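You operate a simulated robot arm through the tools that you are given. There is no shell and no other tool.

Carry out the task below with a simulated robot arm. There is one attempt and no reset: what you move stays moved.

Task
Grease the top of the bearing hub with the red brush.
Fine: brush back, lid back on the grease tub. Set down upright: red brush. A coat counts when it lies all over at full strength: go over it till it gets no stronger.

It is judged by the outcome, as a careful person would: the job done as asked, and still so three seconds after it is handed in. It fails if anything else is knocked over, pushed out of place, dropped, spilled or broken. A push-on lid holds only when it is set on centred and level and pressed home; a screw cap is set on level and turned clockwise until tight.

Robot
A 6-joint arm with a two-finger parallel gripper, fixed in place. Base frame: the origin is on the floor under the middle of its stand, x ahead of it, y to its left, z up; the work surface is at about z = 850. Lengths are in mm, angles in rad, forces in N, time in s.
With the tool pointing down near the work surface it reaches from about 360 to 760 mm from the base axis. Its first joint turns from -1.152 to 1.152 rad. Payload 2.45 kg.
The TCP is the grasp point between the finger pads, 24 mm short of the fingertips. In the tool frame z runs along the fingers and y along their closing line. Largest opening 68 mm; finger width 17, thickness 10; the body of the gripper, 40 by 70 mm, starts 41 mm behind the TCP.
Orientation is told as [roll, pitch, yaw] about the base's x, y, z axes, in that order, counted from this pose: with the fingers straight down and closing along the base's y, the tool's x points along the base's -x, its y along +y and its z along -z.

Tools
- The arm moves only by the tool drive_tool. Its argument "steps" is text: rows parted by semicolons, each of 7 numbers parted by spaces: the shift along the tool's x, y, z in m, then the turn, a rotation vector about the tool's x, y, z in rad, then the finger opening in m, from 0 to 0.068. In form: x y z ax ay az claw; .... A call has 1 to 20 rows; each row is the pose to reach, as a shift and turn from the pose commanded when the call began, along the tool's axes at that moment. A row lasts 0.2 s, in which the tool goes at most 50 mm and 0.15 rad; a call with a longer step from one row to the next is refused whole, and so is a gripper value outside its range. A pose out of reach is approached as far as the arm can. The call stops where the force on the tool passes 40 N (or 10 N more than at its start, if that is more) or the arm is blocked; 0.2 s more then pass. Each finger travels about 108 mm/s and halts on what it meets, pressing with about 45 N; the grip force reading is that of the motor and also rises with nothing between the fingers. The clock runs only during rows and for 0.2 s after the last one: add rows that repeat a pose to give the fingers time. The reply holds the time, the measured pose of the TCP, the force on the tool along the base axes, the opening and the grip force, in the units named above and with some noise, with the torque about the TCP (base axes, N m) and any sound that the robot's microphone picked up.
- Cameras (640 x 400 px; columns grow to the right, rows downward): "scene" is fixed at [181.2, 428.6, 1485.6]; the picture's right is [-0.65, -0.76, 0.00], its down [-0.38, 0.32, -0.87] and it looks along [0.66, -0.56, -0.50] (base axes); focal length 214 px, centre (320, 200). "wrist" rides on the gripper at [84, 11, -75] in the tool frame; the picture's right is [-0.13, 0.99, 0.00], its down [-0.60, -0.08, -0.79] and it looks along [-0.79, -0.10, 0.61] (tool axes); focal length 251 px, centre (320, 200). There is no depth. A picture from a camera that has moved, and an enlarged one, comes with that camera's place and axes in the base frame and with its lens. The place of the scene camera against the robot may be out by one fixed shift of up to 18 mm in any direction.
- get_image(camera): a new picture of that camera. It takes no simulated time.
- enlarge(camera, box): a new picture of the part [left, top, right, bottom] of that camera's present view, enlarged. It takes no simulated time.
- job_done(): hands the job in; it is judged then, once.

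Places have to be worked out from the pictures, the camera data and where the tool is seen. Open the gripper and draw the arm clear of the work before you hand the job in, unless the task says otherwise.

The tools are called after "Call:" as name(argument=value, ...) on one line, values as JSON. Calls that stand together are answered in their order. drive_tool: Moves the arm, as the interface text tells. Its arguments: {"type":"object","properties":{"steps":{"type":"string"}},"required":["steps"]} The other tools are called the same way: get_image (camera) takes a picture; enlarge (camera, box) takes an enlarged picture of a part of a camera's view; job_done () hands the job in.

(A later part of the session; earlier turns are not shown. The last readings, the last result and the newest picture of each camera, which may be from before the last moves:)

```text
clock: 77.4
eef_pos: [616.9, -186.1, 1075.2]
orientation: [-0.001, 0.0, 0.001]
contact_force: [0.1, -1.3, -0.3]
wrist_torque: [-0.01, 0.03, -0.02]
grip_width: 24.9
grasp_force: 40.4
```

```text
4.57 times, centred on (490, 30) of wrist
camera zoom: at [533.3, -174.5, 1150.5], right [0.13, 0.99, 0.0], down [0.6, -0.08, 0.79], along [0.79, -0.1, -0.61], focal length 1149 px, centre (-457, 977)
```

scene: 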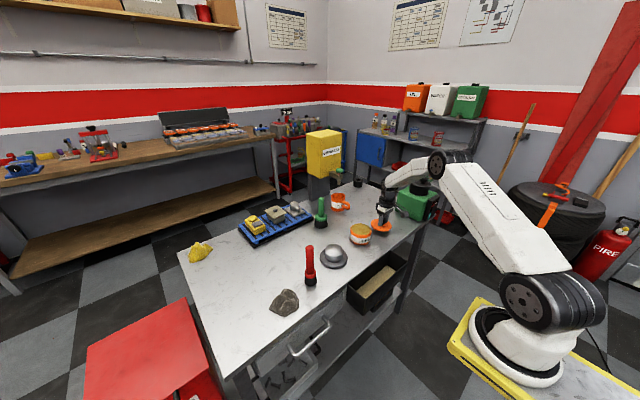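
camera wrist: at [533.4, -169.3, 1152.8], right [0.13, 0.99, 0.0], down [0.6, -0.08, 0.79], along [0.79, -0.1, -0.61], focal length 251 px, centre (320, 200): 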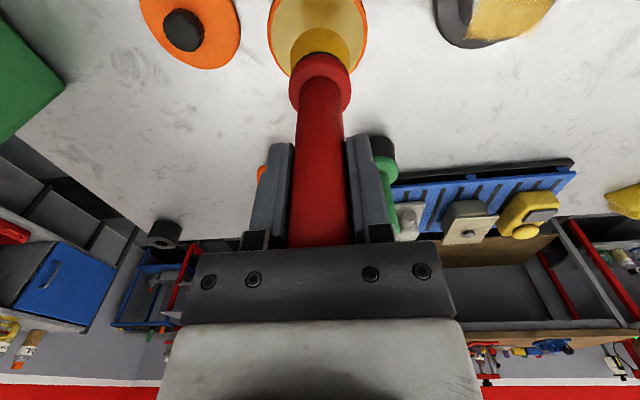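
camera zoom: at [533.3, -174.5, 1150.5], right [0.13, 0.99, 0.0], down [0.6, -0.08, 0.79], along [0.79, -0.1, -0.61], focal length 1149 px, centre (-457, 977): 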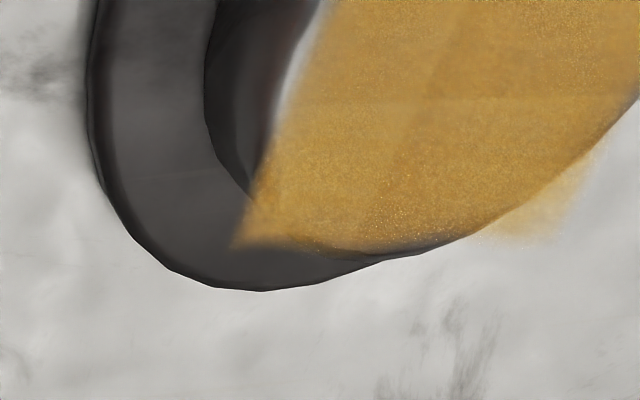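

The coat is now nearly uniform; changes between passes are getting small. I do one more full cycle, starting with a dip, to make sure it is saturated, including edges and corners.

Call:
drive_tool(steps="0 0.002 0.025 0 0 0 0.0; 0 0.002 0.042 0 0 0 0.0; 0 0.002 0.049 0 0 0 0.0; 0 0.002 0.052 0 0 0 0.0; 0 0.002 0.052 0 0 0 0.0; 0 0.002 0.04 0 0 0 0.0; 0 0.002 0.01 0 0 0 0.0; 0 0.002 0 0 0 0 0.0; 0 0.045 0 0 0 0 0.0; 0 0.09 0 0 0 0 0.0; 0 0.135 0 0 0 0 0.0; 0 0.169 0 0 0 0 0.0; 0 0.169 0.025 0 0 0 0.0; 0 0.169 0.048 0 0 0 0.0; 0 0.169 0.056 0 0 0 0.0; 0 0.169 0.059 0 0 0 0.0; 0 0.169 0.059 0 0 0 0.0")

Call:
enlarge(camera="scene", box=[300, 190, 400, 280])

```text
clock: 81.0
eef_pos: [615.6, -16.7, 1015.6]
orientation: [0.0, -0.002, 0.001]
contact_force: [0.5, 0.3, -0.7]
wrist_torque: [0.0, 0.03, 0.0]
grip_width: 25.0
grasp_force: 40.8
```

```text
4.44 times, centred on (350, 235) of scene
camera zoom: at [181.2, 428.6, 1485.6], right [-0.65, -0.76, 0.0], down [-0.38, 0.32, -0.87], along [0.66, -0.56, -0.5], focal length 953 px, centre (187, 44)
```

zoom: 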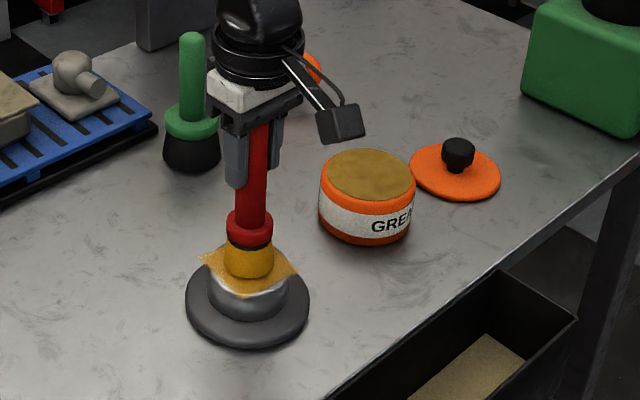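

No contact yet. I lower 1.8 mm for light contact and brush a perimeter loop with small dwells at the corners.

Call:
drive_tool(steps="0 0 0.001 0 0 0 0.0; 0 0 0.0018 0 0 0 0.0; 0.01 0.01 0.0018 0 0 0 0.0; 0.021 0.02 0.0018 0 0 0 0.0; 0.018 0.024 0.0018 0 0 0 0.0; 0.022 0.018 0.0018 0 0 0 0.0; 0.021 0.007 0.0018 0 0 0 0.0; 0.021 -0.007 0.0018 0 0 0 0.0; 0.021 -0.02 0.0018 0 0 0 0.0; 0.018 -0.023 0.0018 0 0 0 0.0; 0.007 -0.022 0.0018 0 0 0 0.0; -0.007 -0.022 0.0018 0 0 0 0.0; -0.02 -0.021 0.0018 0 0 0 0.0; -0.023 -0.018 0.0018 0 0 0 0.0; -0.022 -0.007 0.0018 0 0 0 0.0; -0.022 0.007 0.0018 0 0 0 0.0; -0.021 0.02 0.0018 0 0 0 0.0; -0.018 0.024 0.0018 0 0 0 0.0; -0.007 0.023 0.0018 0 0 0 0.0; 0.007 0.023 0.0018 0 0 0 0.0")

Call:
enlarge(camera="scene", box=[315, 235, 355, 275])

Call:
enlarge(camera="wrist", box=[240, 0, 400, 120])

```text
clock: 85.2
eef_pos: [609.2, 5.9, 1014.1]
orientation: [0.0, -0.004, 0.0]
contact_force: [4.6, 2.2, 12.5]
wrist_torque: [0.17, -0.84, 0.04]
grip_width: 25.3
grasp_force: 40.0
```

```text
10.00 times, centred on (335, 255) of scene
camera zoom: at [181.1, 428.7, 1485.6], right [-0.65, -0.76, 0.0], down [-0.38, 0.32, -0.87], along [0.66, -0.56, -0.5], focal length 2145 px, centre (170, -350)
```

zoom: 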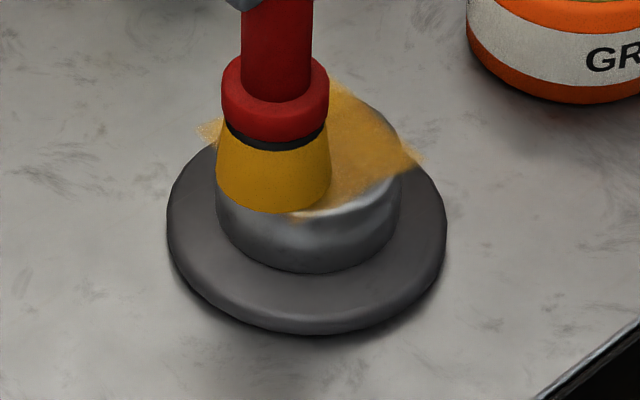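

```text
3.33 times, centred on (320, 60) of wrist
camera zoom: at [526.1, 17.5, 1089.5], right [0.13, 0.99, 0.0], down [0.6, -0.08, 0.8], along [0.79, -0.1, -0.61], focal length 838 px, centre (320, 667)
```

zoom: 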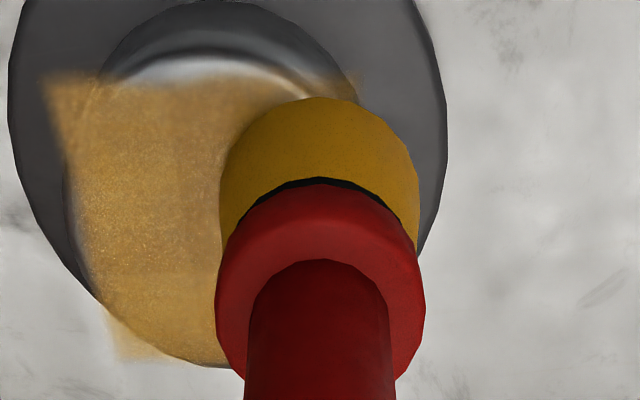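

I follow with another dense raster, strokes along y and moving outward in +x, which also keeps the brush straight in the grip.

Call:
drive_tool(steps="0.0116 -0.002 0 0 0 0 0.0; 0.0116 -0.022 0 0 0 0 0.0; 0.0116 -0.042 0 0 0 0 0.0; 0.0036 -0.042 0 0 0 0 0.0; 0.0036 -0.022 0 0 0 0 0.0; 0.0036 -0.002 0 0 0 0 0.0; -0.0044 -0.002 0 0 0 0 0.0; -0.0044 -0.022 0 0 0 0 0.0; -0.0044 -0.042 0 0 0 0 0.0; -0.0124 -0.042 0 0 0 0 0.0; -0.0124 -0.022 0 0 0 0 0.0; -0.0124 -0.002 0 0 0 0 0.0; -0.0204 -0.002 0 0 0 0 0.0; -0.0204 -0.022 0 0 0 0 0.0; -0.0204 -0.042 0 0 0 0 0.0; -0.0284 -0.042 0 0 0 0 0.0; -0.0284 -0.022 0 0 0 0 0.0; -0.0284 -0.002 0 0 0 0 0.0")

Call:
drive_tool(steps="0 0 -0.02 0 0 0 0.0; 0 0 -0.06 0 0 0 0.0; 0.005 -0.045 -0.06 0 0 0 0.0; 0.01 -0.09 -0.06 0 0 0 0.0; 0.015 -0.135 -0.06 0 0 0 0.0; 0.02 -0.18 -0.06 0 0 0 0.0; 0.02 -0.187 -0.06 0 0 0 0.0")

Call:
enlarge(camera="scene", box=[315, 235, 355, 275])

Call:
enlarge(camera="scene", box=[325, 240, 347, 260])

Call:
enlarge(camera="wrist", box=[420, 0, 560, 60])

```text
clock: 89.0
eef_pos: [637.4, 3.6, 1013.1]
orientation: [-0.003, -0.002, 0.001]
contact_force: [0.6, -7.8, 23.7]
wrist_torque: [-1.11, -0.07, -0.01]
grip_width: 25.0
grasp_force: 40.5
```

```text
clock: 90.6
eef_pos: [616.5, -183.3, 1072.8]
orientation: [0.002, 0.0, 0.001]
contact_force: [-0.7, -0.1, -1.2]
wrist_torque: [0.02, -0.03, -0.02]
grip_width: 24.5
grasp_force: 40.7
```

```text
10.00 times, centred on (335, 255) of scene
camera zoom: at [181.2, 428.6, 1485.6], right [-0.65, -0.76, 0.0], down [-0.38, 0.32, -0.87], along [0.66, -0.56, -0.5], focal length 2145 px, centre (170, -350)
```

zoom: 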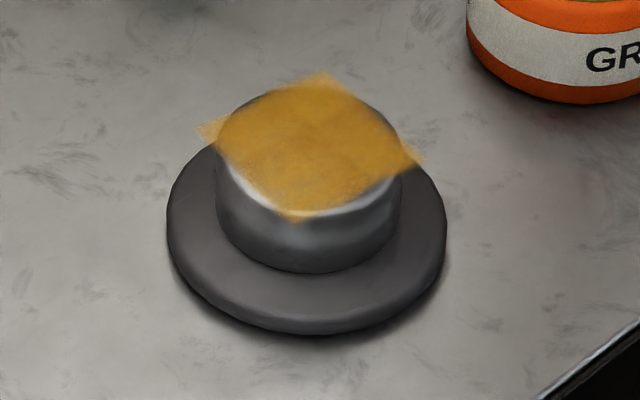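

```text
16.00 times, centred on (336, 250) of scene
camera zoom: at [181.2, 428.6, 1485.6], right [-0.65, -0.76, 0.0], down [-0.38, 0.32, -0.87], along [0.66, -0.56, -0.5], focal length 3432 px, centre (64, -600)
```

zoom: 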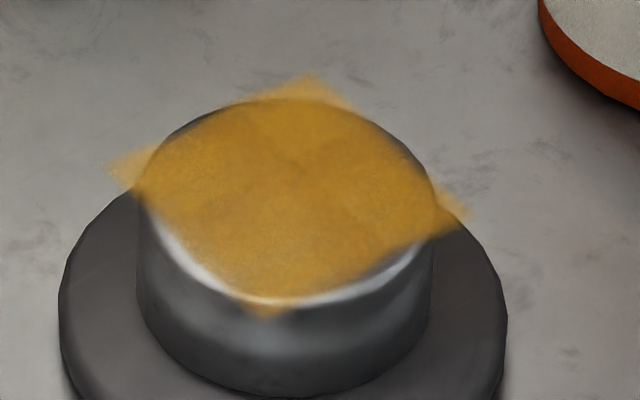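

```text
4.57 times, centred on (490, 30) of wrist
camera zoom: at [533.2, -171.4, 1148.5], right [0.13, 0.99, 0.0], down [0.6, -0.08, 0.79], along [0.79, -0.1, -0.61], focal length 1149 px, centre (-457, 977)
```

zoom: 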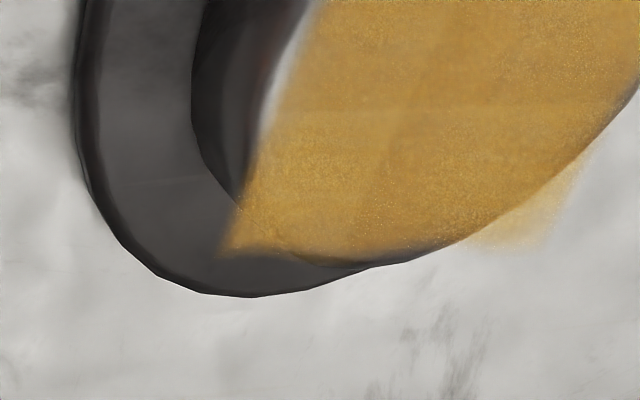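

The coat hardly changes any more. For certainty I do one more dip and a full raster, then compare a final time.

Call:
drive_tool(steps="0 0 0.025 0 0 0 0.0; 0 0 0.042 0 0 0 0.0; 0 0 0.048 0 0 0 0.0; 0 0 0.0505 0 0 0 0.0; 0 0 0.0505 0 0 0 0.0")

Call:
enlarge(camera="wrist", box=[240, 0, 400, 120])

```text
clock: 91.8
eef_pos: [616.9, -181.8, 1024.5]
orientation: [0.0, -0.001, 0.001]
contact_force: [-0.9, -0.8, 3.4]
wrist_torque: [-0.07, 0.02, -0.01]
grip_width: 24.9
grasp_force: 40.6
```

```text
3.33 times, centred on (320, 60) of wrist
camera zoom: at [534.6, -171.7, 1098.7], right [0.13, 0.99, 0.0], down [0.6, -0.08, 0.79], along [0.79, -0.1, -0.61], focal length 838 px, centre (320, 667)
```

zoom: 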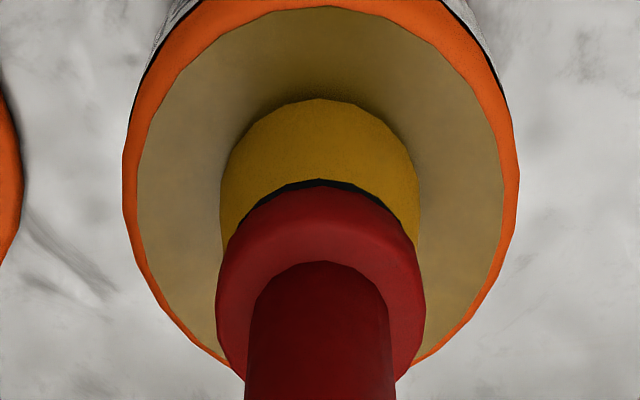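

Contact again at 3.4 N. I return over the hub and settle to light contact.

Call:
drive_tool(steps="0 0 -0.005 0 0 0 0.0; 0 0 -0.025 0 0 0 0.0; 0 0 -0.05 0 0 0 0.0; 0 0.04 -0.05 0 0 0 0.0; 0 0.083 -0.05 0 0 0 0.0; 0 0.125 -0.05 0 0 0 0.0; 0 0.166 -0.05 0 0 0 0.0; 0 0.166 -0.025 0 0 0 0.0; 0 0.166 -0.005 0 0 0 0.0; 0 0.166 0.004 0 0 0 0.0; 0 0.166 0.007 0 0 0 0.0; 0 0.166 0.0085 0 0 0 0.0; 0 0.166 0.0085 0 0 0 0.0")

```text
clock: 94.6
eef_pos: [616.1, -18.2, 1015.1]
orientation: [-0.001, -0.001, 0.002]
contact_force: [0.3, 1.0, -0.5]
wrist_torque: [0.01, -0.04, -0.01]
grip_width: 24.7
grasp_force: 40.9
```

Call:
drive_tool(steps="0 0 0.001 0 0 0 0.0; 0 0 0.0016 0 0 0 0.0; 0.01 0.01 0.0018 0 0 0 0.0; 0.02 0.021 0.0018 0 0 0 0.0; 0.02 0.001 0.0018 0 0 0 0.0; 0.02 -0.019 0.0018 0 0 0 0.0; 0.01 -0.019 0.0018 0 0 0 0.0; 0.01 0.001 0.0018 0 0 0 0.0; 0.01 0.021 0.0018 0 0 0 0.0; 0 0.021 0.0018 0 0 0 0.0; 0 0.001 0.0018 0 0 0 0.0; 0 -0.019 0.0018 0 0 0 0.0; -0.01 -0.019 0.0018 0 0 0 0.0; -0.01 0.001 0.0018 0 0 0 0.0; -0.01 0.021 0.0018 0 0 0 0.0; -0.02 0.021 0.0018 0 0 0 0.0; -0.02 0.001 0.0018 0 0 0 0.0; -0.02 -0.019 0.0018 0 0 0 0.0")

Call:
enlarge(camera="wrist", box=[240, 0, 400, 120])

```text
clock: 98.4
eef_pos: [638.9, -36.4, 1013.4]
orientation: [0.002, -0.007, 0.002]
contact_force: [1.2, 10.1, 27.5]
wrist_torque: [1.08, -0.14, 0.0]
grip_width: 24.9
grasp_force: 40.9
```

```text
3.33 times, centred on (320, 60) of wrist
camera zoom: at [554.2, -23.9, 1088.8], right [0.13, 0.99, 0.0], down [0.6, -0.08, 0.8], along [0.79, -0.1, -0.6], focal length 838 px, centre (320, 667)
```

zoom: 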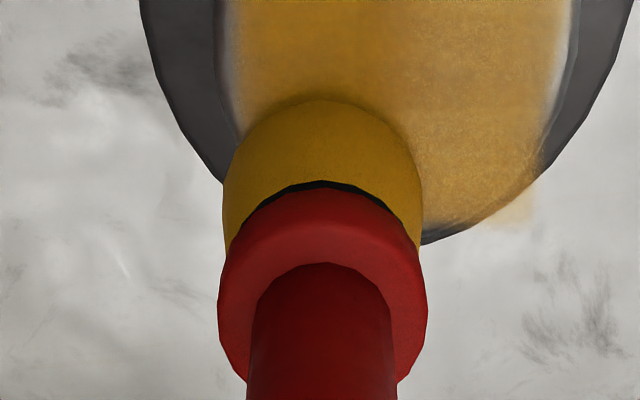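

The force is higher at this far edge (27 N), so I ease off 1 mm and go back over the area once more, then inspect.

Call:
drive_tool(steps="0 0.02 -0.001 0 0 0 0.0; 0 0.04 -0.001 0 0 0 0.0; 0.005 0.04 -0.001 0 0 0 0.0; 0.005 0.02 -0.001 0 0 0 0.0; 0.005 0 -0.001 0 0 0 0.0; 0.015 0 -0.001 0 0 0 0.0; 0.015 0.02 -0.001 0 0 0 0.0; 0.015 0.04 -0.001 0 0 0 0.0; 0.025 0.04 -0.001 0 0 0 0.0; 0.025 0.02 -0.0005 0 0 0 0.0; 0.025 0 -0.0005 0 0 0 0.0; 0.035 0 0 0 0 0 0.0; 0.035 0.02 0 0 0 0 0.0; 0.035 0.04 0 0 0 0 0.0; 0.041 0.04 0 0 0 0 0.0; 0.041 0.02 0 0 0 0 0.0; 0.041 0.0 0 0 0 0 0.0; 0.03 0.0 0 0 0 0 0.0; 0.02 0.02 0 0 0 0 0.0")

Call:
drive_tool(steps="0 0 -0.02 0 0 0 0.0; 0 0 -0.06 0 0 0 0.0; 0 -0.045 -0.06 0 0 0 0.0; 0 -0.09 -0.06 0 0 0 0.0; 0 -0.135 -0.06 0 0 0 0.0; 0 -0.165 -0.06 0 0 0 0.0; 0 -0.165 -0.06 0 0 0 0.0")

Call:
enlarge(camera="scene", box=[315, 235, 355, 275])

Call:
enlarge(camera="scene", box=[325, 240, 347, 260])

Call:
enlarge(camera="wrist", box=[420, 0, 560, 60])

```text
clock: 102.4
eef_pos: [618.5, -17.7, 1014.4]
orientation: [-0.002, -0.004, 0.0]
contact_force: [-2.1, -8.3, 21.9]
wrist_torque: [-0.77, -0.09, -0.09]
grip_width: 24.5
grasp_force: 40.3
```

```text
clock: 104.0
eef_pos: [615.8, -181.8, 1073.4]
orientation: [-0.001, -0.001, 0.003]
contact_force: [0.2, 0.1, -0.6]
wrist_torque: [-0.01, -0.01, 0.01]
grip_width: 24.9
grasp_force: 40.3
```

```text
10.00 times, centred on (335, 255) of scene
camera zoom: at [181.3, 428.6, 1485.6], right [-0.65, -0.76, 0.0], down [-0.38, 0.32, -0.87], along [0.66, -0.56, -0.5], focal length 2145 px, centre (170, -350)
```

zoom: 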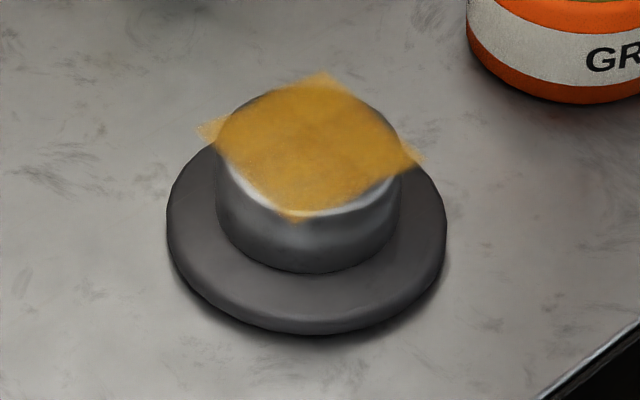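

```text
16.00 times, centred on (336, 250) of scene
camera zoom: at [181.3, 428.6, 1485.6], right [-0.65, -0.76, 0.0], down [-0.38, 0.32, -0.87], along [0.66, -0.56, -0.5], focal length 3432 px, centre (64, -600)
```

zoom: 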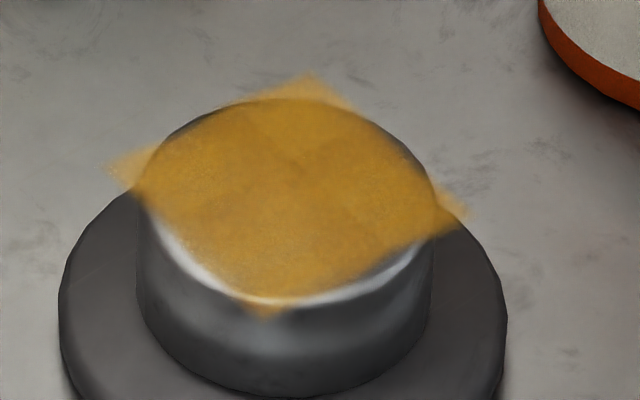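

```text
4.57 times, centred on (490, 30) of wrist
camera zoom: at [533.2, -171.2, 1148.3], right [0.13, 0.99, 0.0], down [0.6, -0.08, 0.79], along [0.79, -0.1, -0.61], focal length 1149 px, centre (-457, 977)
```

zoom: 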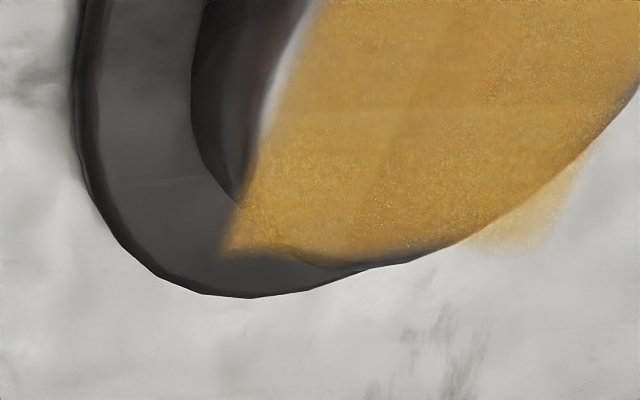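

Two successive full passes now look the same, so the coat has reached full strength, and the hub is unmoved. Before returning the brush I check how it sits in the grip.

Call:
get_image(camera="wrist")

Call:
enlarge(camera="wrist", box=[240, 0, 400, 120])

Call:
enlarge(camera="scene", box=[320, 150, 420, 270])

```text
taken
camera wrist: at [533.2, -171.2, 1148.3], right [0.13, 0.99, 0.0], down [0.6, -0.08, 0.79], along [0.79, -0.1, -0.61], focal length 251 px, centre (320, 200)
```

wrist: 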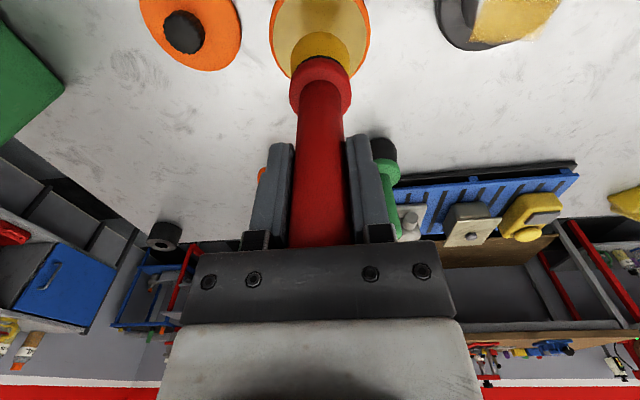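

```text
3.33 times, centred on (320, 60) of wrist
camera zoom: at [533.2, -171.2, 1148.3], right [0.13, 0.99, 0.0], down [0.6, -0.08, 0.79], along [0.79, -0.1, -0.61], focal length 838 px, centre (320, 667)
```

zoom: 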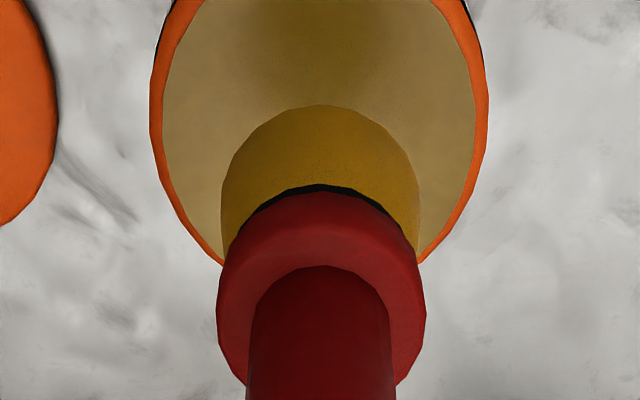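

```text
3.33 times, centred on (370, 210) of scene
camera zoom: at [181.3, 428.6, 1485.6], right [-0.65, -0.76, 0.0], down [-0.38, 0.32, -0.87], along [0.66, -0.56, -0.5], focal length 715 px, centre (153, 167)
```

zoom: 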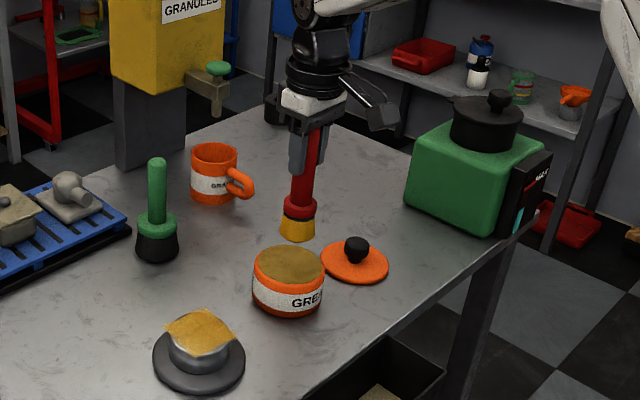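

The brush has shifted only about 3 mm in +x within the grip and is still vertical. I carry it back over the hub to its original spot at (584,121), compensating that shift, and lower to just above the table.

Call:
drive_tool(steps="0.004 0.04 0 0 0 0 0.0; 0.009 0.083 0 0 0 0 0.0; 0.014 0.126 0 0 0 0 0.0; 0.019 0.17 0 0 0 0 0.0; 0.024 0.214 0 0 0 0 0.0; 0.029 0.258 0 0 0 0 0.0; 0.0344 0.3028 0 0 0 0 0.0; 0.0344 0.3028 0 0 0 0 0.0; 0.0344 0.3028 0.03 0 0 0 0.0; 0.0344 0.3028 0.06 0 0 0 0.0; 0.0344 0.3028 0.085 0 0 0 0.0; 0.0344 0.3028 0.092 0 0 0 0.0; 0.0344 0.3028 0.092 0 0 0 0.0")

Call:
enlarge(camera="scene", box=[280, 200, 360, 300])

Call:
get_image(camera="wrist")

```text
clock: 106.8
eef_pos: [583.0, 121.4, 981.6]
orientation: [0.001, -0.002, 0.001]
contact_force: [0.2, -0.5, -0.7]
wrist_torque: [-0.03, 0.0, -0.03]
grip_width: 24.7
grasp_force: 40.6
```

```text
4.00 times, centred on (320, 250) of scene
camera zoom: at [181.2, 428.6, 1485.6], right [-0.65, -0.76, 0.0], down [-0.38, 0.32, -0.87], along [0.66, -0.56, -0.5], focal length 858 px, centre (320, 0)
```

zoom: 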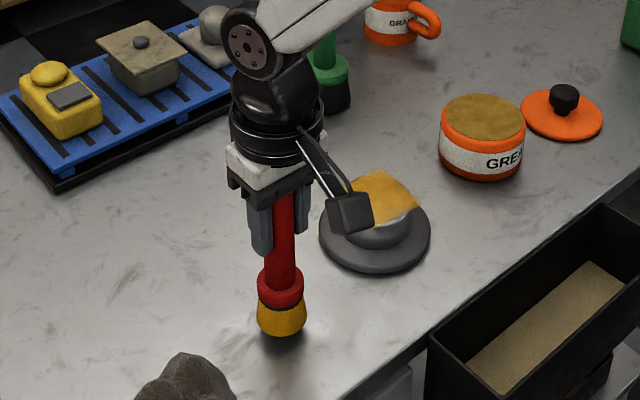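

```text
taken
camera wrist: at [499.6, 133.1, 1055.8], right [0.13, 0.99, 0.0], down [0.6, -0.08, 0.79], along [0.79, -0.1, -0.61], focal length 251 px, centre (320, 200)
```

wrist: 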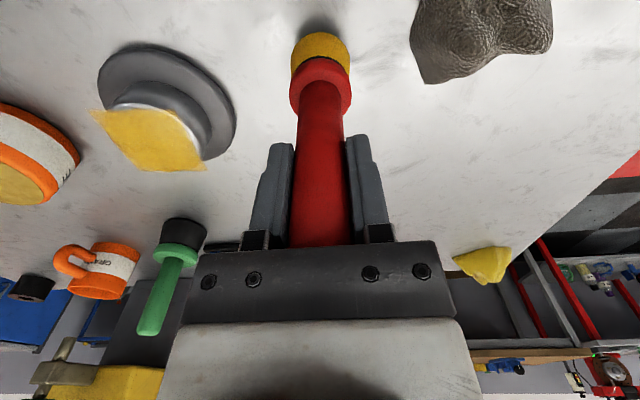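

The brush is a few millimetres above its original spot. I lower in 1 mm steps and watch for contact.

Call:
drive_tool(steps="0 0 0.002 0 0 0 0.0; 0 0 0.004 0 0 0 0.0; 0 0 0.005 0 0 0 0.0; 0 0 0.006 0 0 0 0.0; 0 0 0.007 0 0 0 0.0")

Call:
enlarge(camera="scene", box=[295, 235, 335, 285])

```text
clock: 108.0
eef_pos: [582.4, 122.4, 974.2]
orientation: [-0.001, -0.002, 0.002]
contact_force: [-1.1, 0.1, -0.3]
wrist_torque: [0.0, 0.0, -0.02]
grip_width: 24.6
grasp_force: 40.6
```

```text
8.00 times, centred on (315, 260) of scene
camera zoom: at [181.2, 428.6, 1485.6], right [-0.65, -0.76, 0.0], down [-0.38, 0.32, -0.87], along [0.66, -0.56, -0.5], focal length 1716 px, centre (360, -280)
```

zoom: 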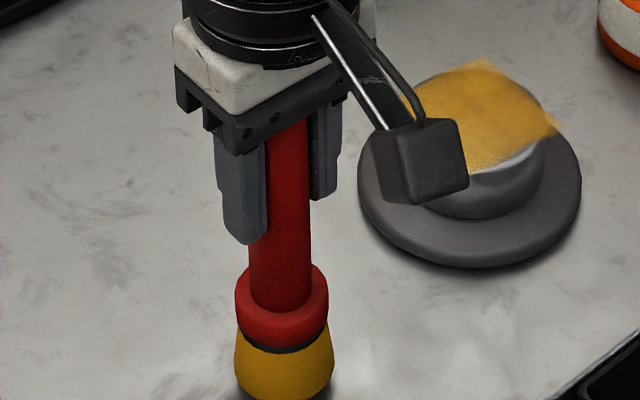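

No contact yet at z≈974. I continue in 1 mm steps.

Call:
drive_tool(steps="0 0 0.001 0 0 0 0.0; 0 0 0.002 0 0 0 0.0; 0 0 0.003 0 0 0 0.0")

Call:
enlarge(camera="scene", box=[295, 250, 335, 300])

```text
clock: 108.8
eef_pos: [582.4, 122.0, 970.1]
orientation: [-0.001, -0.002, 0.002]
contact_force: [-0.3, 0.2, -0.5]
wrist_torque: [-0.03, 0.01, -0.02]
grip_width: 24.9
grasp_force: 40.3
```

```text
8.00 times, centred on (315, 275) of scene
camera zoom: at [181.2, 428.6, 1485.6], right [-0.65, -0.76, 0.0], down [-0.38, 0.32, -0.87], along [0.66, -0.56, -0.5], focal length 1716 px, centre (360, -400)
```

zoom: 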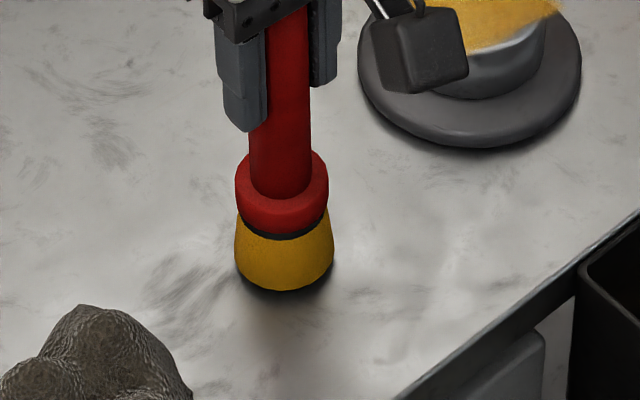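

A small gap remains under the bristles. I continue in 1 mm steps.

Call:
drive_tool(steps="0 0 0.001 0 0 0 0.0; 0 0 0.002 0 0 0 0.0; 0 0 0.003 0 0 0 0.0")

Call:
enlarge(camera="scene", box=[295, 250, 335, 300])

```text
clock: 109.6
eef_pos: [583.1, 122.1, 968.7]
orientation: [-0.002, -0.003, 0.001]
contact_force: [-1.1, 0.0, 4.3]
wrist_torque: [0.06, 0.0, 0.01]
grip_width: 25.2
grasp_force: 40.5
```

```text
8.00 times, centred on (315, 275) of scene
camera zoom: at [181.1, 428.6, 1485.6], right [-0.65, -0.76, 0.0], down [-0.38, 0.32, -0.87], along [0.66, -0.56, -0.5], focal length 1716 px, centre (360, -400)
```

zoom: 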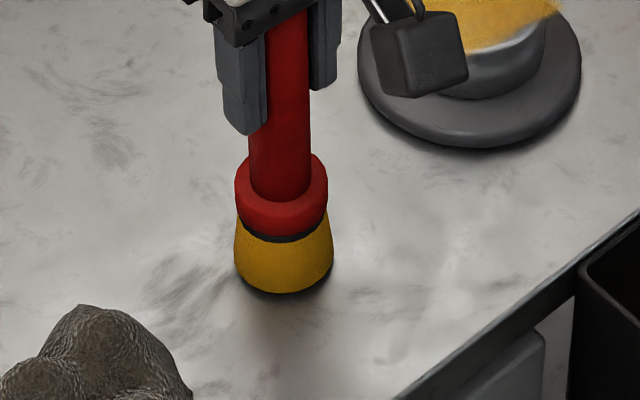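

Contact at 4.3 N. I press about 1 mm more to seat it flat, to confirm it is really standing on the table.

Call:
drive_tool(steps="0 0 0.0005 0 0 0 0.0; 0 0 0.001 0 0 0 0.0")

Call:
enlarge(camera="scene", box=[285, 215, 345, 295])

Call:
get_image(camera="wrist")

```text
clock: 110.2
eef_pos: [583.0, 121.4, 969.3]
orientation: [-0.001, -0.001, 0.001]
contact_force: [-2.6, -3.0, 15.7]
wrist_torque: [-0.27, 0.16, -0.03]
grip_width: 25.1
grasp_force: 40.5
```

```text
5.00 times, centred on (315, 255) of scene
camera zoom: at [180.8, 428.5, 1485.7], right [-0.65, -0.76, 0.0], down [-0.38, 0.32, -0.87], along [0.66, -0.56, -0.5], focal length 1072 px, centre (345, -75)
```

zoom: 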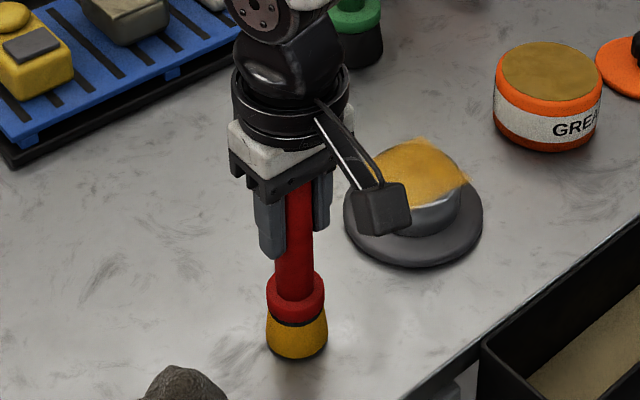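

```text
taken
camera wrist: at [499.2, 133.6, 1043.5], right [0.13, 0.99, 0.0], down [0.6, -0.08, 0.79], along [0.79, -0.1, -0.61], focal length 251 px, centre (320, 200)
```

wrist: 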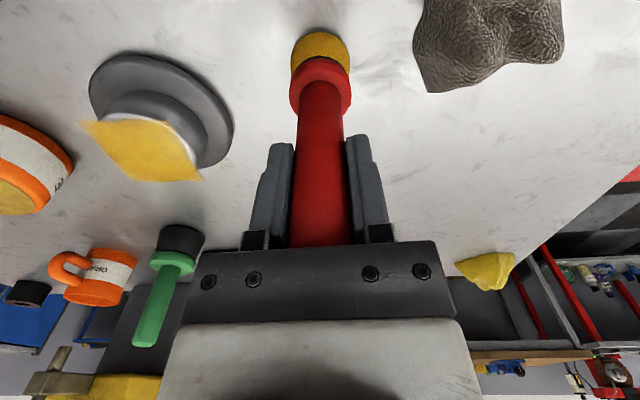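

The brush stands firmly on the table and looks upright. I relieve the load, open the fingers fully and rise straight up.

Call:
drive_tool(steps="0 0 -0.001 0 0 0 0.0; 0 0 -0.0015 0 0 0 0.0; 0 0 -0.0015 0 0 0 0.03; 0 0 -0.0015 0 0 0 0.045; 0 0 -0.0015 0 0 0 0.068; 0 0 -0.0015 0 0 0 0.068")

Call:
enlarge(camera="scene", box=[285, 215, 345, 295])

Call:
get_image(camera="wrist")

```text
clock: 111.6
eef_pos: [581.7, 122.6, 968.6]
orientation: [0.0, 0.001, 0.003]
contact_force: [-0.7, 0.5, 7.5]
wrist_torque: [-0.02, -0.02, 0.02]
grip_width: 68.1
grasp_force: 0.0
```

```text
5.00 times, centred on (315, 255) of scene
camera zoom: at [181.1, 428.6, 1485.7], right [-0.65, -0.76, 0.0], down [-0.38, 0.32, -0.87], along [0.66, -0.56, -0.5], focal length 1072 px, centre (345, -75)
```

zoom: 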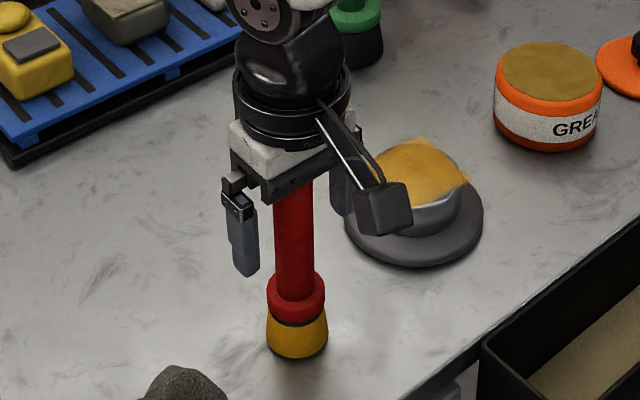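

```text
taken
camera wrist: at [498.7, 133.2, 1043.7], right [0.13, 0.99, 0.0], down [0.6, -0.08, 0.79], along [0.79, -0.1, -0.61], focal length 251 px, centre (320, 200)
```

wrist: 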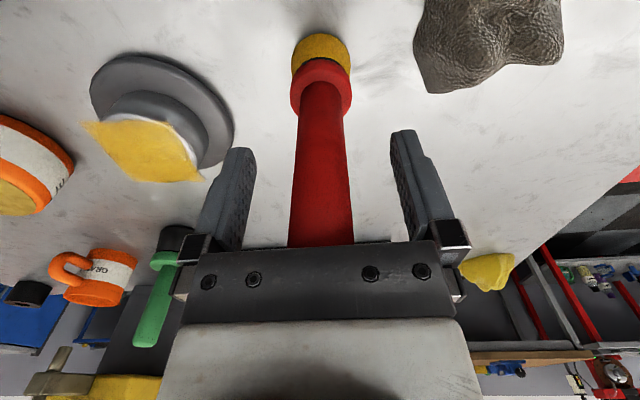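

The residual 7.5 N means the palm is resting on the handle's top, so I move straight up slowly.

Call:
drive_tool(steps="0 0 -0.004 0 0 0 0.068; 0 0 -0.012 0 0 0 0.068; 0 0 -0.03 0 0 0 0.068; 0 0 -0.06 0 0 0 0.068; 0 0 -0.1 0 0 0 0.068; 0 0 -0.14 0 0 0 0.068; 0 0 -0.14 0 0 0 0.068")

Call:
enlarge(camera="scene", box=[285, 215, 345, 295])

Call:
get_image(camera="wrist")

```text
clock: 113.2
eef_pos: [580.8, 121.9, 1107.5]
orientation: [0.0, -0.001, 0.001]
contact_force: [-0.2, -0.6, 1.1]
wrist_torque: [-0.01, -0.03, 0.01]
grip_width: 67.9
grasp_force: 0.1
```

```text
5.00 times, centred on (315, 255) of scene
camera zoom: at [181.2, 428.6, 1485.6], right [-0.65, -0.76, 0.0], down [-0.38, 0.32, -0.87], along [0.66, -0.56, -0.5], focal length 1072 px, centre (345, -75)
```

zoom: 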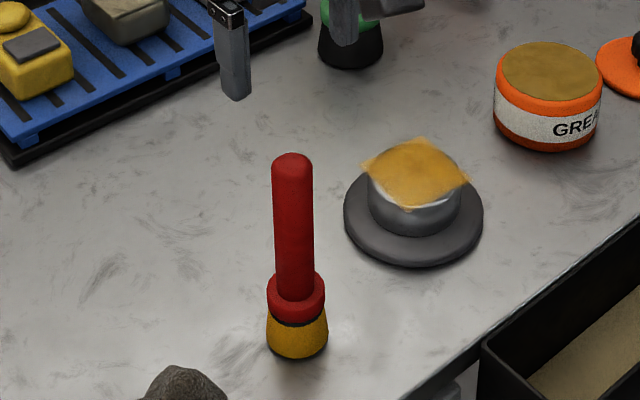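

```text
taken
camera wrist: at [498.4, 132.6, 1183.5], right [0.13, 0.99, 0.0], down [0.6, -0.08, 0.79], along [0.79, -0.1, -0.61], focal length 251 px, centre (320, 200)
```

wrist: 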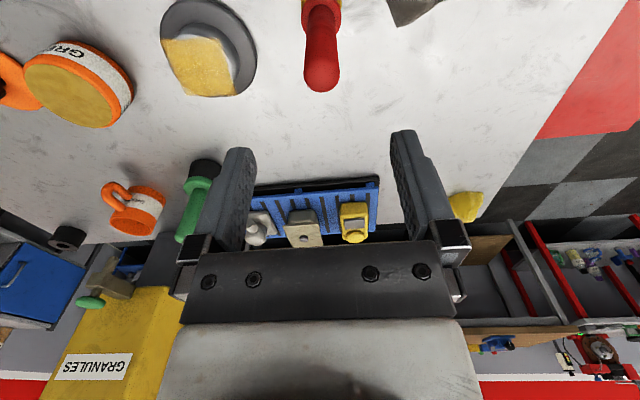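

The red brush stands upright at its original place. I check the coat once more from this unobstructed view before replacing the lid.

Call:
enlarge(camera="scene", box=[325, 240, 347, 260])

Call:
enlarge(camera="wrist", box=[150, 0, 270, 105])

```text
16.00 times, centred on (336, 250) of scene
camera zoom: at [181.2, 428.6, 1485.6], right [-0.65, -0.76, 0.0], down [-0.38, 0.32, -0.87], along [0.66, -0.56, -0.5], focal length 3432 px, centre (64, -600)
```

zoom: 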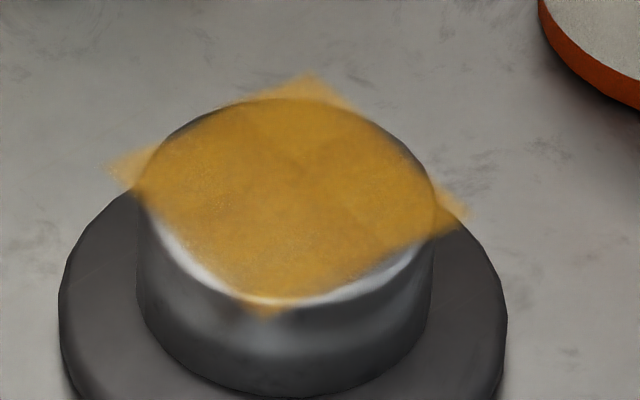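

```text
3.81 times, centred on (210, 52) of wrist
camera zoom: at [498.4, 132.6, 1183.5], right [0.13, 0.99, 0.0], down [0.6, -0.08, 0.79], along [0.79, -0.1, -0.61], focal length 958 px, centre (739, 762)
```

zoom: 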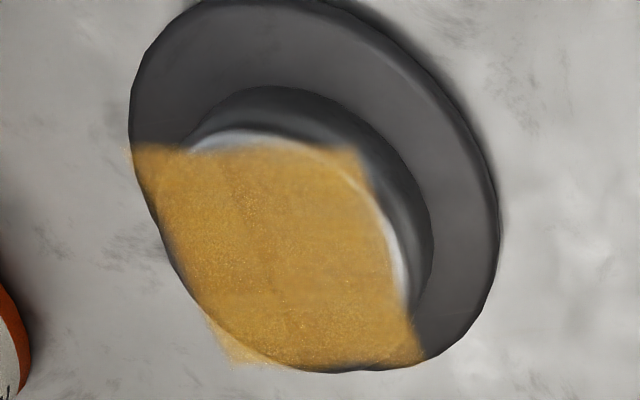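

The coat is even and full. Now I return to the lid: travel at safe height to above the knob at about (600,-310).

Call:
drive_tool(steps="0.002 -0.043 0 0 0 0 0.068; 0 -0.087 0 0 0 0 0.068; -0.002 -0.13 0 0 0 0 0.068; -0.004 -0.173 0 0 0 0 0.068; -0.006 -0.216 0 0 0 0 0.068; -0.008 -0.259 0 0 0 0 0.068; -0.010 -0.302 0 0 0 0 0.068; -0.012 -0.345 0 0 0 0 0.068; -0.006 -0.388 0.02 0 0 0 0.068; 0.0 -0.432 0.04 0 0 0 0.068; 0.0 -0.432 0.075 0 0 0 0.068; 0.0 -0.432 0.075 0 0 0 0.068")

Call:
get_image(camera="wrist")

Call:
enlarge(camera="wrist", box=[240, 0, 400, 120])

```text
clock: 115.8
eef_pos: [583.1, -308.9, 1032.9]
orientation: [0.001, -0.001, 0.002]
contact_force: [-0.2, -0.2, 0.0]
wrist_torque: [0.0, 0.01, 0.03]
grip_width: 68.0
grasp_force: 0.1
```

```text
taken
camera wrist: at [499.5, -298.5, 1108.3], right [0.13, 0.99, 0.0], down [0.6, -0.08, 0.79], along [0.79, -0.1, -0.61], focal length 251 px, centre (320, 200)
```

wrist: 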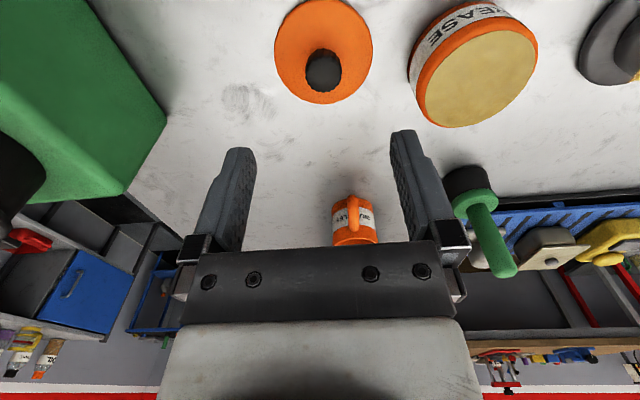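

```text
3.33 times, centred on (320, 60) of wrist
camera zoom: at [499.5, -298.5, 1108.3], right [0.13, 0.99, 0.0], down [0.6, -0.08, 0.79], along [0.79, -0.1, -0.61], focal length 838 px, centre (320, 667)
```

zoom: 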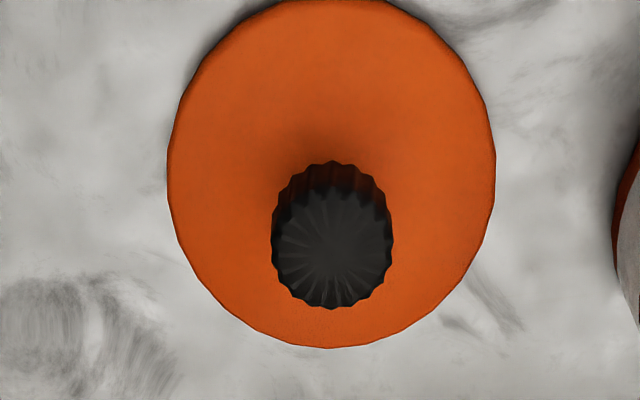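

The knob is at about (601,-309). I move over it, descend to z≈888 with open fingers and close on the knob.

Call:
drive_tool(steps="-0.018 0 0.01 0 0 0 0.068; -0.018 0 0.05 0 0 0 0.068; -0.018 0 0.09 0 0 0 0.068; -0.018 0 0.125 0 0 0 0.068; -0.018 0 0.14 0 0 0 0.068; -0.018 0 0.1445 0 0 0 0.068; -0.018 0 0.1445 0 0 0 0.068")

Call:
get_image(camera="wrist")

Call:
enlarge(camera="scene", box=[350, 190, 420, 250])

```text
clock: 117.4
eef_pos: [600.7, -309.7, 888.6]
orientation: [0.0, -0.002, 0.002]
contact_force: [0.3, 0.3, -0.9]
wrist_torque: [0.02, -0.01, -0.02]
grip_width: 68.2
grasp_force: 0.0
```

```text
taken
camera wrist: at [517.6, -299.1, 963.9], right [0.13, 0.99, 0.0], down [0.6, -0.08, 0.79], along [0.79, -0.1, -0.61], focal length 251 px, centre (320, 200)
```

wrist: 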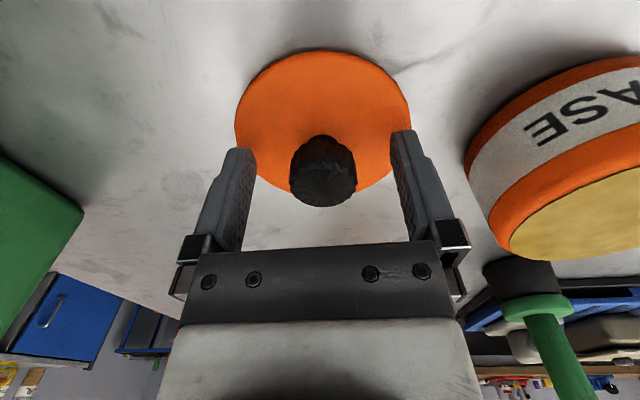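

```text
6.67 times, centred on (385, 220) of scene
camera zoom: at [181.2, 428.6, 1485.6], right [-0.65, -0.76, 0.0], down [-0.38, 0.32, -0.87], along [0.66, -0.56, -0.5], focal length 1430 px, centre (-113, 67)
```

zoom: 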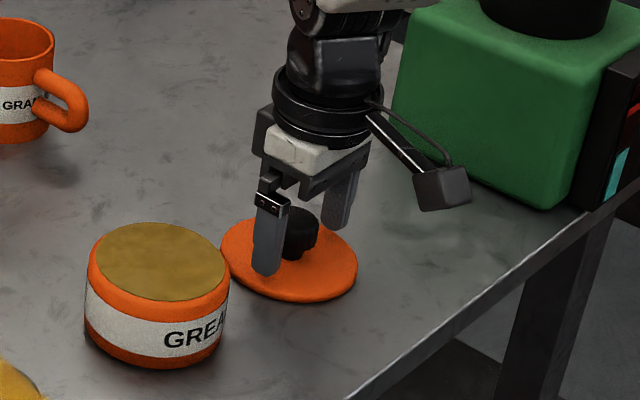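

The fingers straddle the knob well. I close on it and lift.

Call:
drive_tool(steps="0 0 0 0 0 0 0.04; 0 0 0 0 0 0 0.0; 0 0 0 0 0 0 0.0; 0 0 0 0 0 0 0.0; 0 0 -0.005 0 0 0 0.0; 0 0 -0.03 0 0 0 0.0; 0 0 -0.07 0 0 0 0.0; 0 0 -0.115 0 0 0 0.0; 0 0 -0.115 0 0 0 0.0")

Call:
get_image(camera="wrist")

Call:
enlarge(camera="scene", box=[340, 170, 430, 250])

```text
clock: 119.4
eef_pos: [602.5, -310.9, 1006.3]
orientation: [0.001, -0.001, 0.002]
contact_force: [0.1, 0.0, -0.2]
wrist_torque: [-0.02, -0.01, 0.02]
grip_width: 30.5
grasp_force: 44.3
```

```text
taken
camera wrist: at [518.7, -299.0, 1081.1], right [0.13, 0.99, 0.0], down [0.6, -0.08, 0.79], along [0.79, -0.1, -0.61], focal length 251 px, centre (320, 200)
```

wrist: 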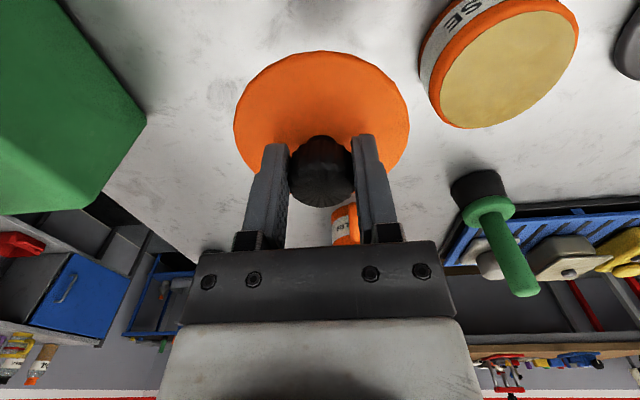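

```text
5.00 times, centred on (385, 210) of scene
camera zoom: at [181.2, 428.6, 1485.6], right [-0.65, -0.76, 0.0], down [-0.38, 0.32, -0.87], along [0.66, -0.56, -0.5], focal length 1072 px, centre (-5, 150)
```

zoom: 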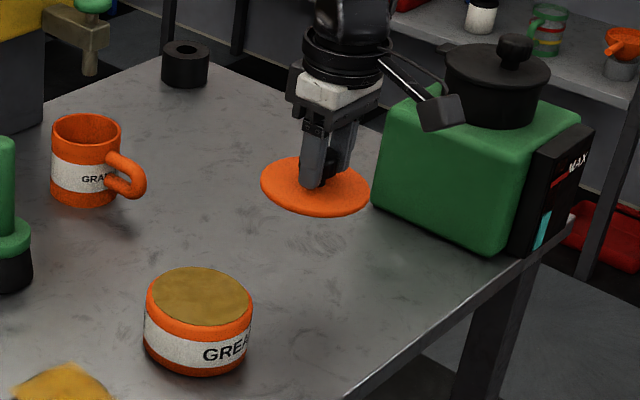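

The lid is held level. I carry it to above the tub and stop about 12 mm above its seat to check the alignment.

Call:
drive_tool(steps="-0.005 0.042 0 0 0 0 0.0; -0.011 0.085 0 0 0 0 0.0; -0.016 0.128 0 0 0 0 0.0; -0.016 0.128 0 0 0 0 0.0; -0.016 0.128 0.02 0 0 0 0.0; -0.016 0.128 0.04 0 0 0 0.0; -0.016 0.128 0.05 0 0 0 0.0; -0.016 0.128 0.05 0 0 0 0.0")

Call:
get_image(camera="wrist")

Call:
enlarge(camera="scene", box=[325, 190, 405, 260])

Call:
enlarge(camera="wrist", box=[220, 0, 420, 120])

```text
clock: 121.2
eef_pos: [618.5, -180.9, 953.6]
orientation: [0.0, -0.001, 0.001]
contact_force: [-0.1, 0.7, 0.7]
wrist_torque: [0.0, 0.01, -0.02]
grip_width: 30.4
grasp_force: 43.9
```

```text
taken
camera wrist: at [535.1, -169.5, 1028.7], right [0.13, 0.99, 0.0], down [0.6, -0.08, 0.79], along [0.79, -0.1, -0.61], focal length 251 px, centre (320, 200)
```

wrist: 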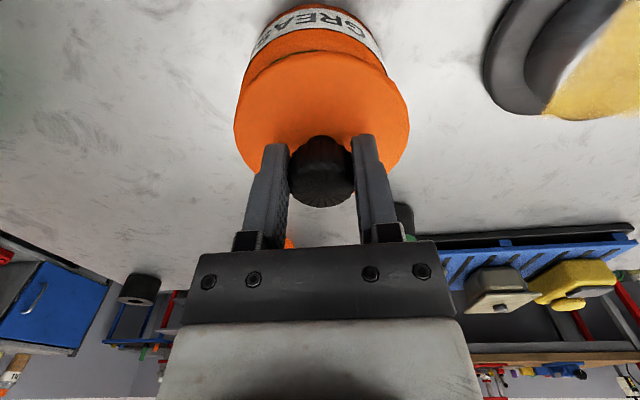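

```text
5.71 times, centred on (365, 225) of scene
camera zoom: at [181.2, 428.6, 1485.6], right [-0.65, -0.76, 0.0], down [-0.38, 0.32, -0.87], along [0.66, -0.56, -0.5], focal length 1226 px, centre (63, 57)
```

zoom: 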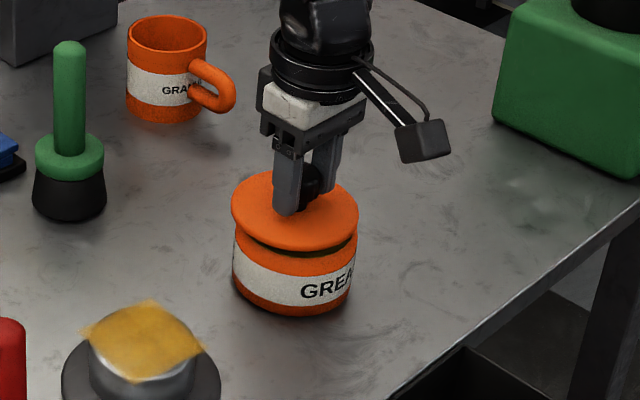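

```text
3.20 times, centred on (320, 60) of wrist
camera zoom: at [535.1, -169.5, 1028.7], right [0.13, 0.99, 0.0], down [0.6, -0.08, 0.79], along [0.79, -0.1, -0.61], focal length 805 px, centre (320, 648)
```

zoom: 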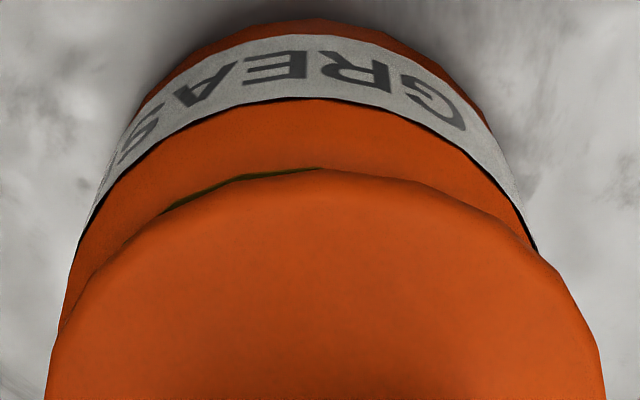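

Compared with the reference picture from when I first lifted the lid, it is now about 3 mm too far in +y. I shift it -3 mm in y and re-check.

Call:
drive_tool(steps="0.0005 -0.0015 0 0 0 0 0.0; 0.0005 -0.003 0 0 0 0 0.0; 0.0005 -0.003 0 0 0 0 0.0")

Call:
get_image(camera="wrist")

Call:
enlarge(camera="scene", box=[325, 190, 405, 260])

Call:
enlarge(camera="wrist", box=[220, 0, 420, 120])

Call:
enlarge(camera="scene", box=[340, 210, 385, 250])

```text
clock: 122.0
eef_pos: [617.3, -184.6, 953.8]
orientation: [0.0, 0.0, 0.001]
contact_force: [-0.4, 0.3, 0.0]
wrist_torque: [-0.01, 0.01, 0.01]
grip_width: 30.2
grasp_force: 44.0
```

```text
taken
camera wrist: at [534.2, -173.8, 1028.5], right [0.13, 0.99, 0.0], down [0.6, -0.08, 0.79], along [0.79, -0.1, -0.61], focal length 251 px, centre (320, 200)
```

wrist: 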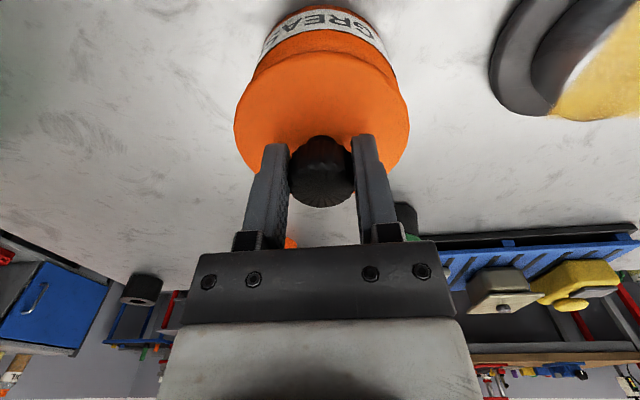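

```text
5.71 times, centred on (365, 225) of scene
camera zoom: at [181.2, 428.6, 1485.6], right [-0.65, -0.76, 0.0], down [-0.38, 0.32, -0.87], along [0.66, -0.56, -0.5], focal length 1226 px, centre (63, 57)
```

zoom: 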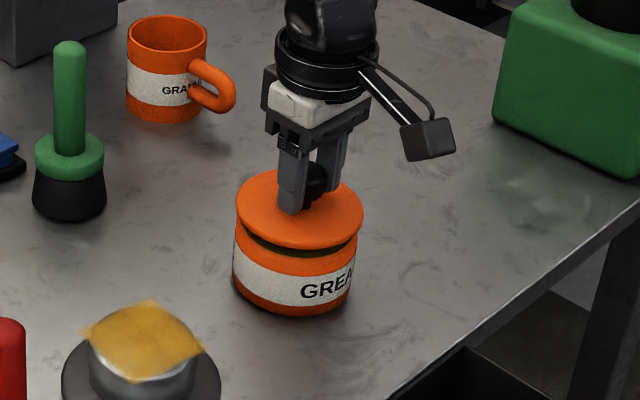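

```text
3.20 times, centred on (320, 60) of wrist
camera zoom: at [534.2, -173.8, 1028.5], right [0.13, 0.99, 0.0], down [0.6, -0.08, 0.79], along [0.79, -0.1, -0.61], focal length 805 px, centre (320, 648)
```

zoom: 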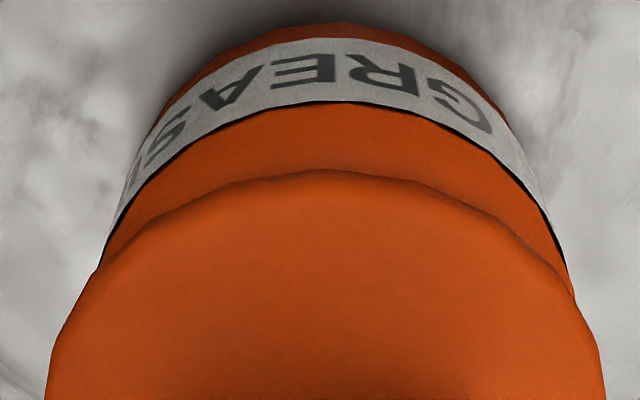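

```text
10.00 times, centred on (362, 230) of scene
camera zoom: at [181.2, 428.6, 1485.6], right [-0.65, -0.76, 0.0], down [-0.38, 0.32, -0.87], along [0.66, -0.56, -0.5], focal length 2145 px, centre (-105, -100)
```

zoom: 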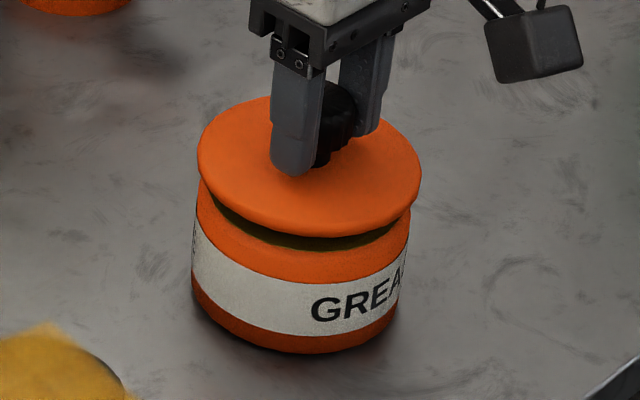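

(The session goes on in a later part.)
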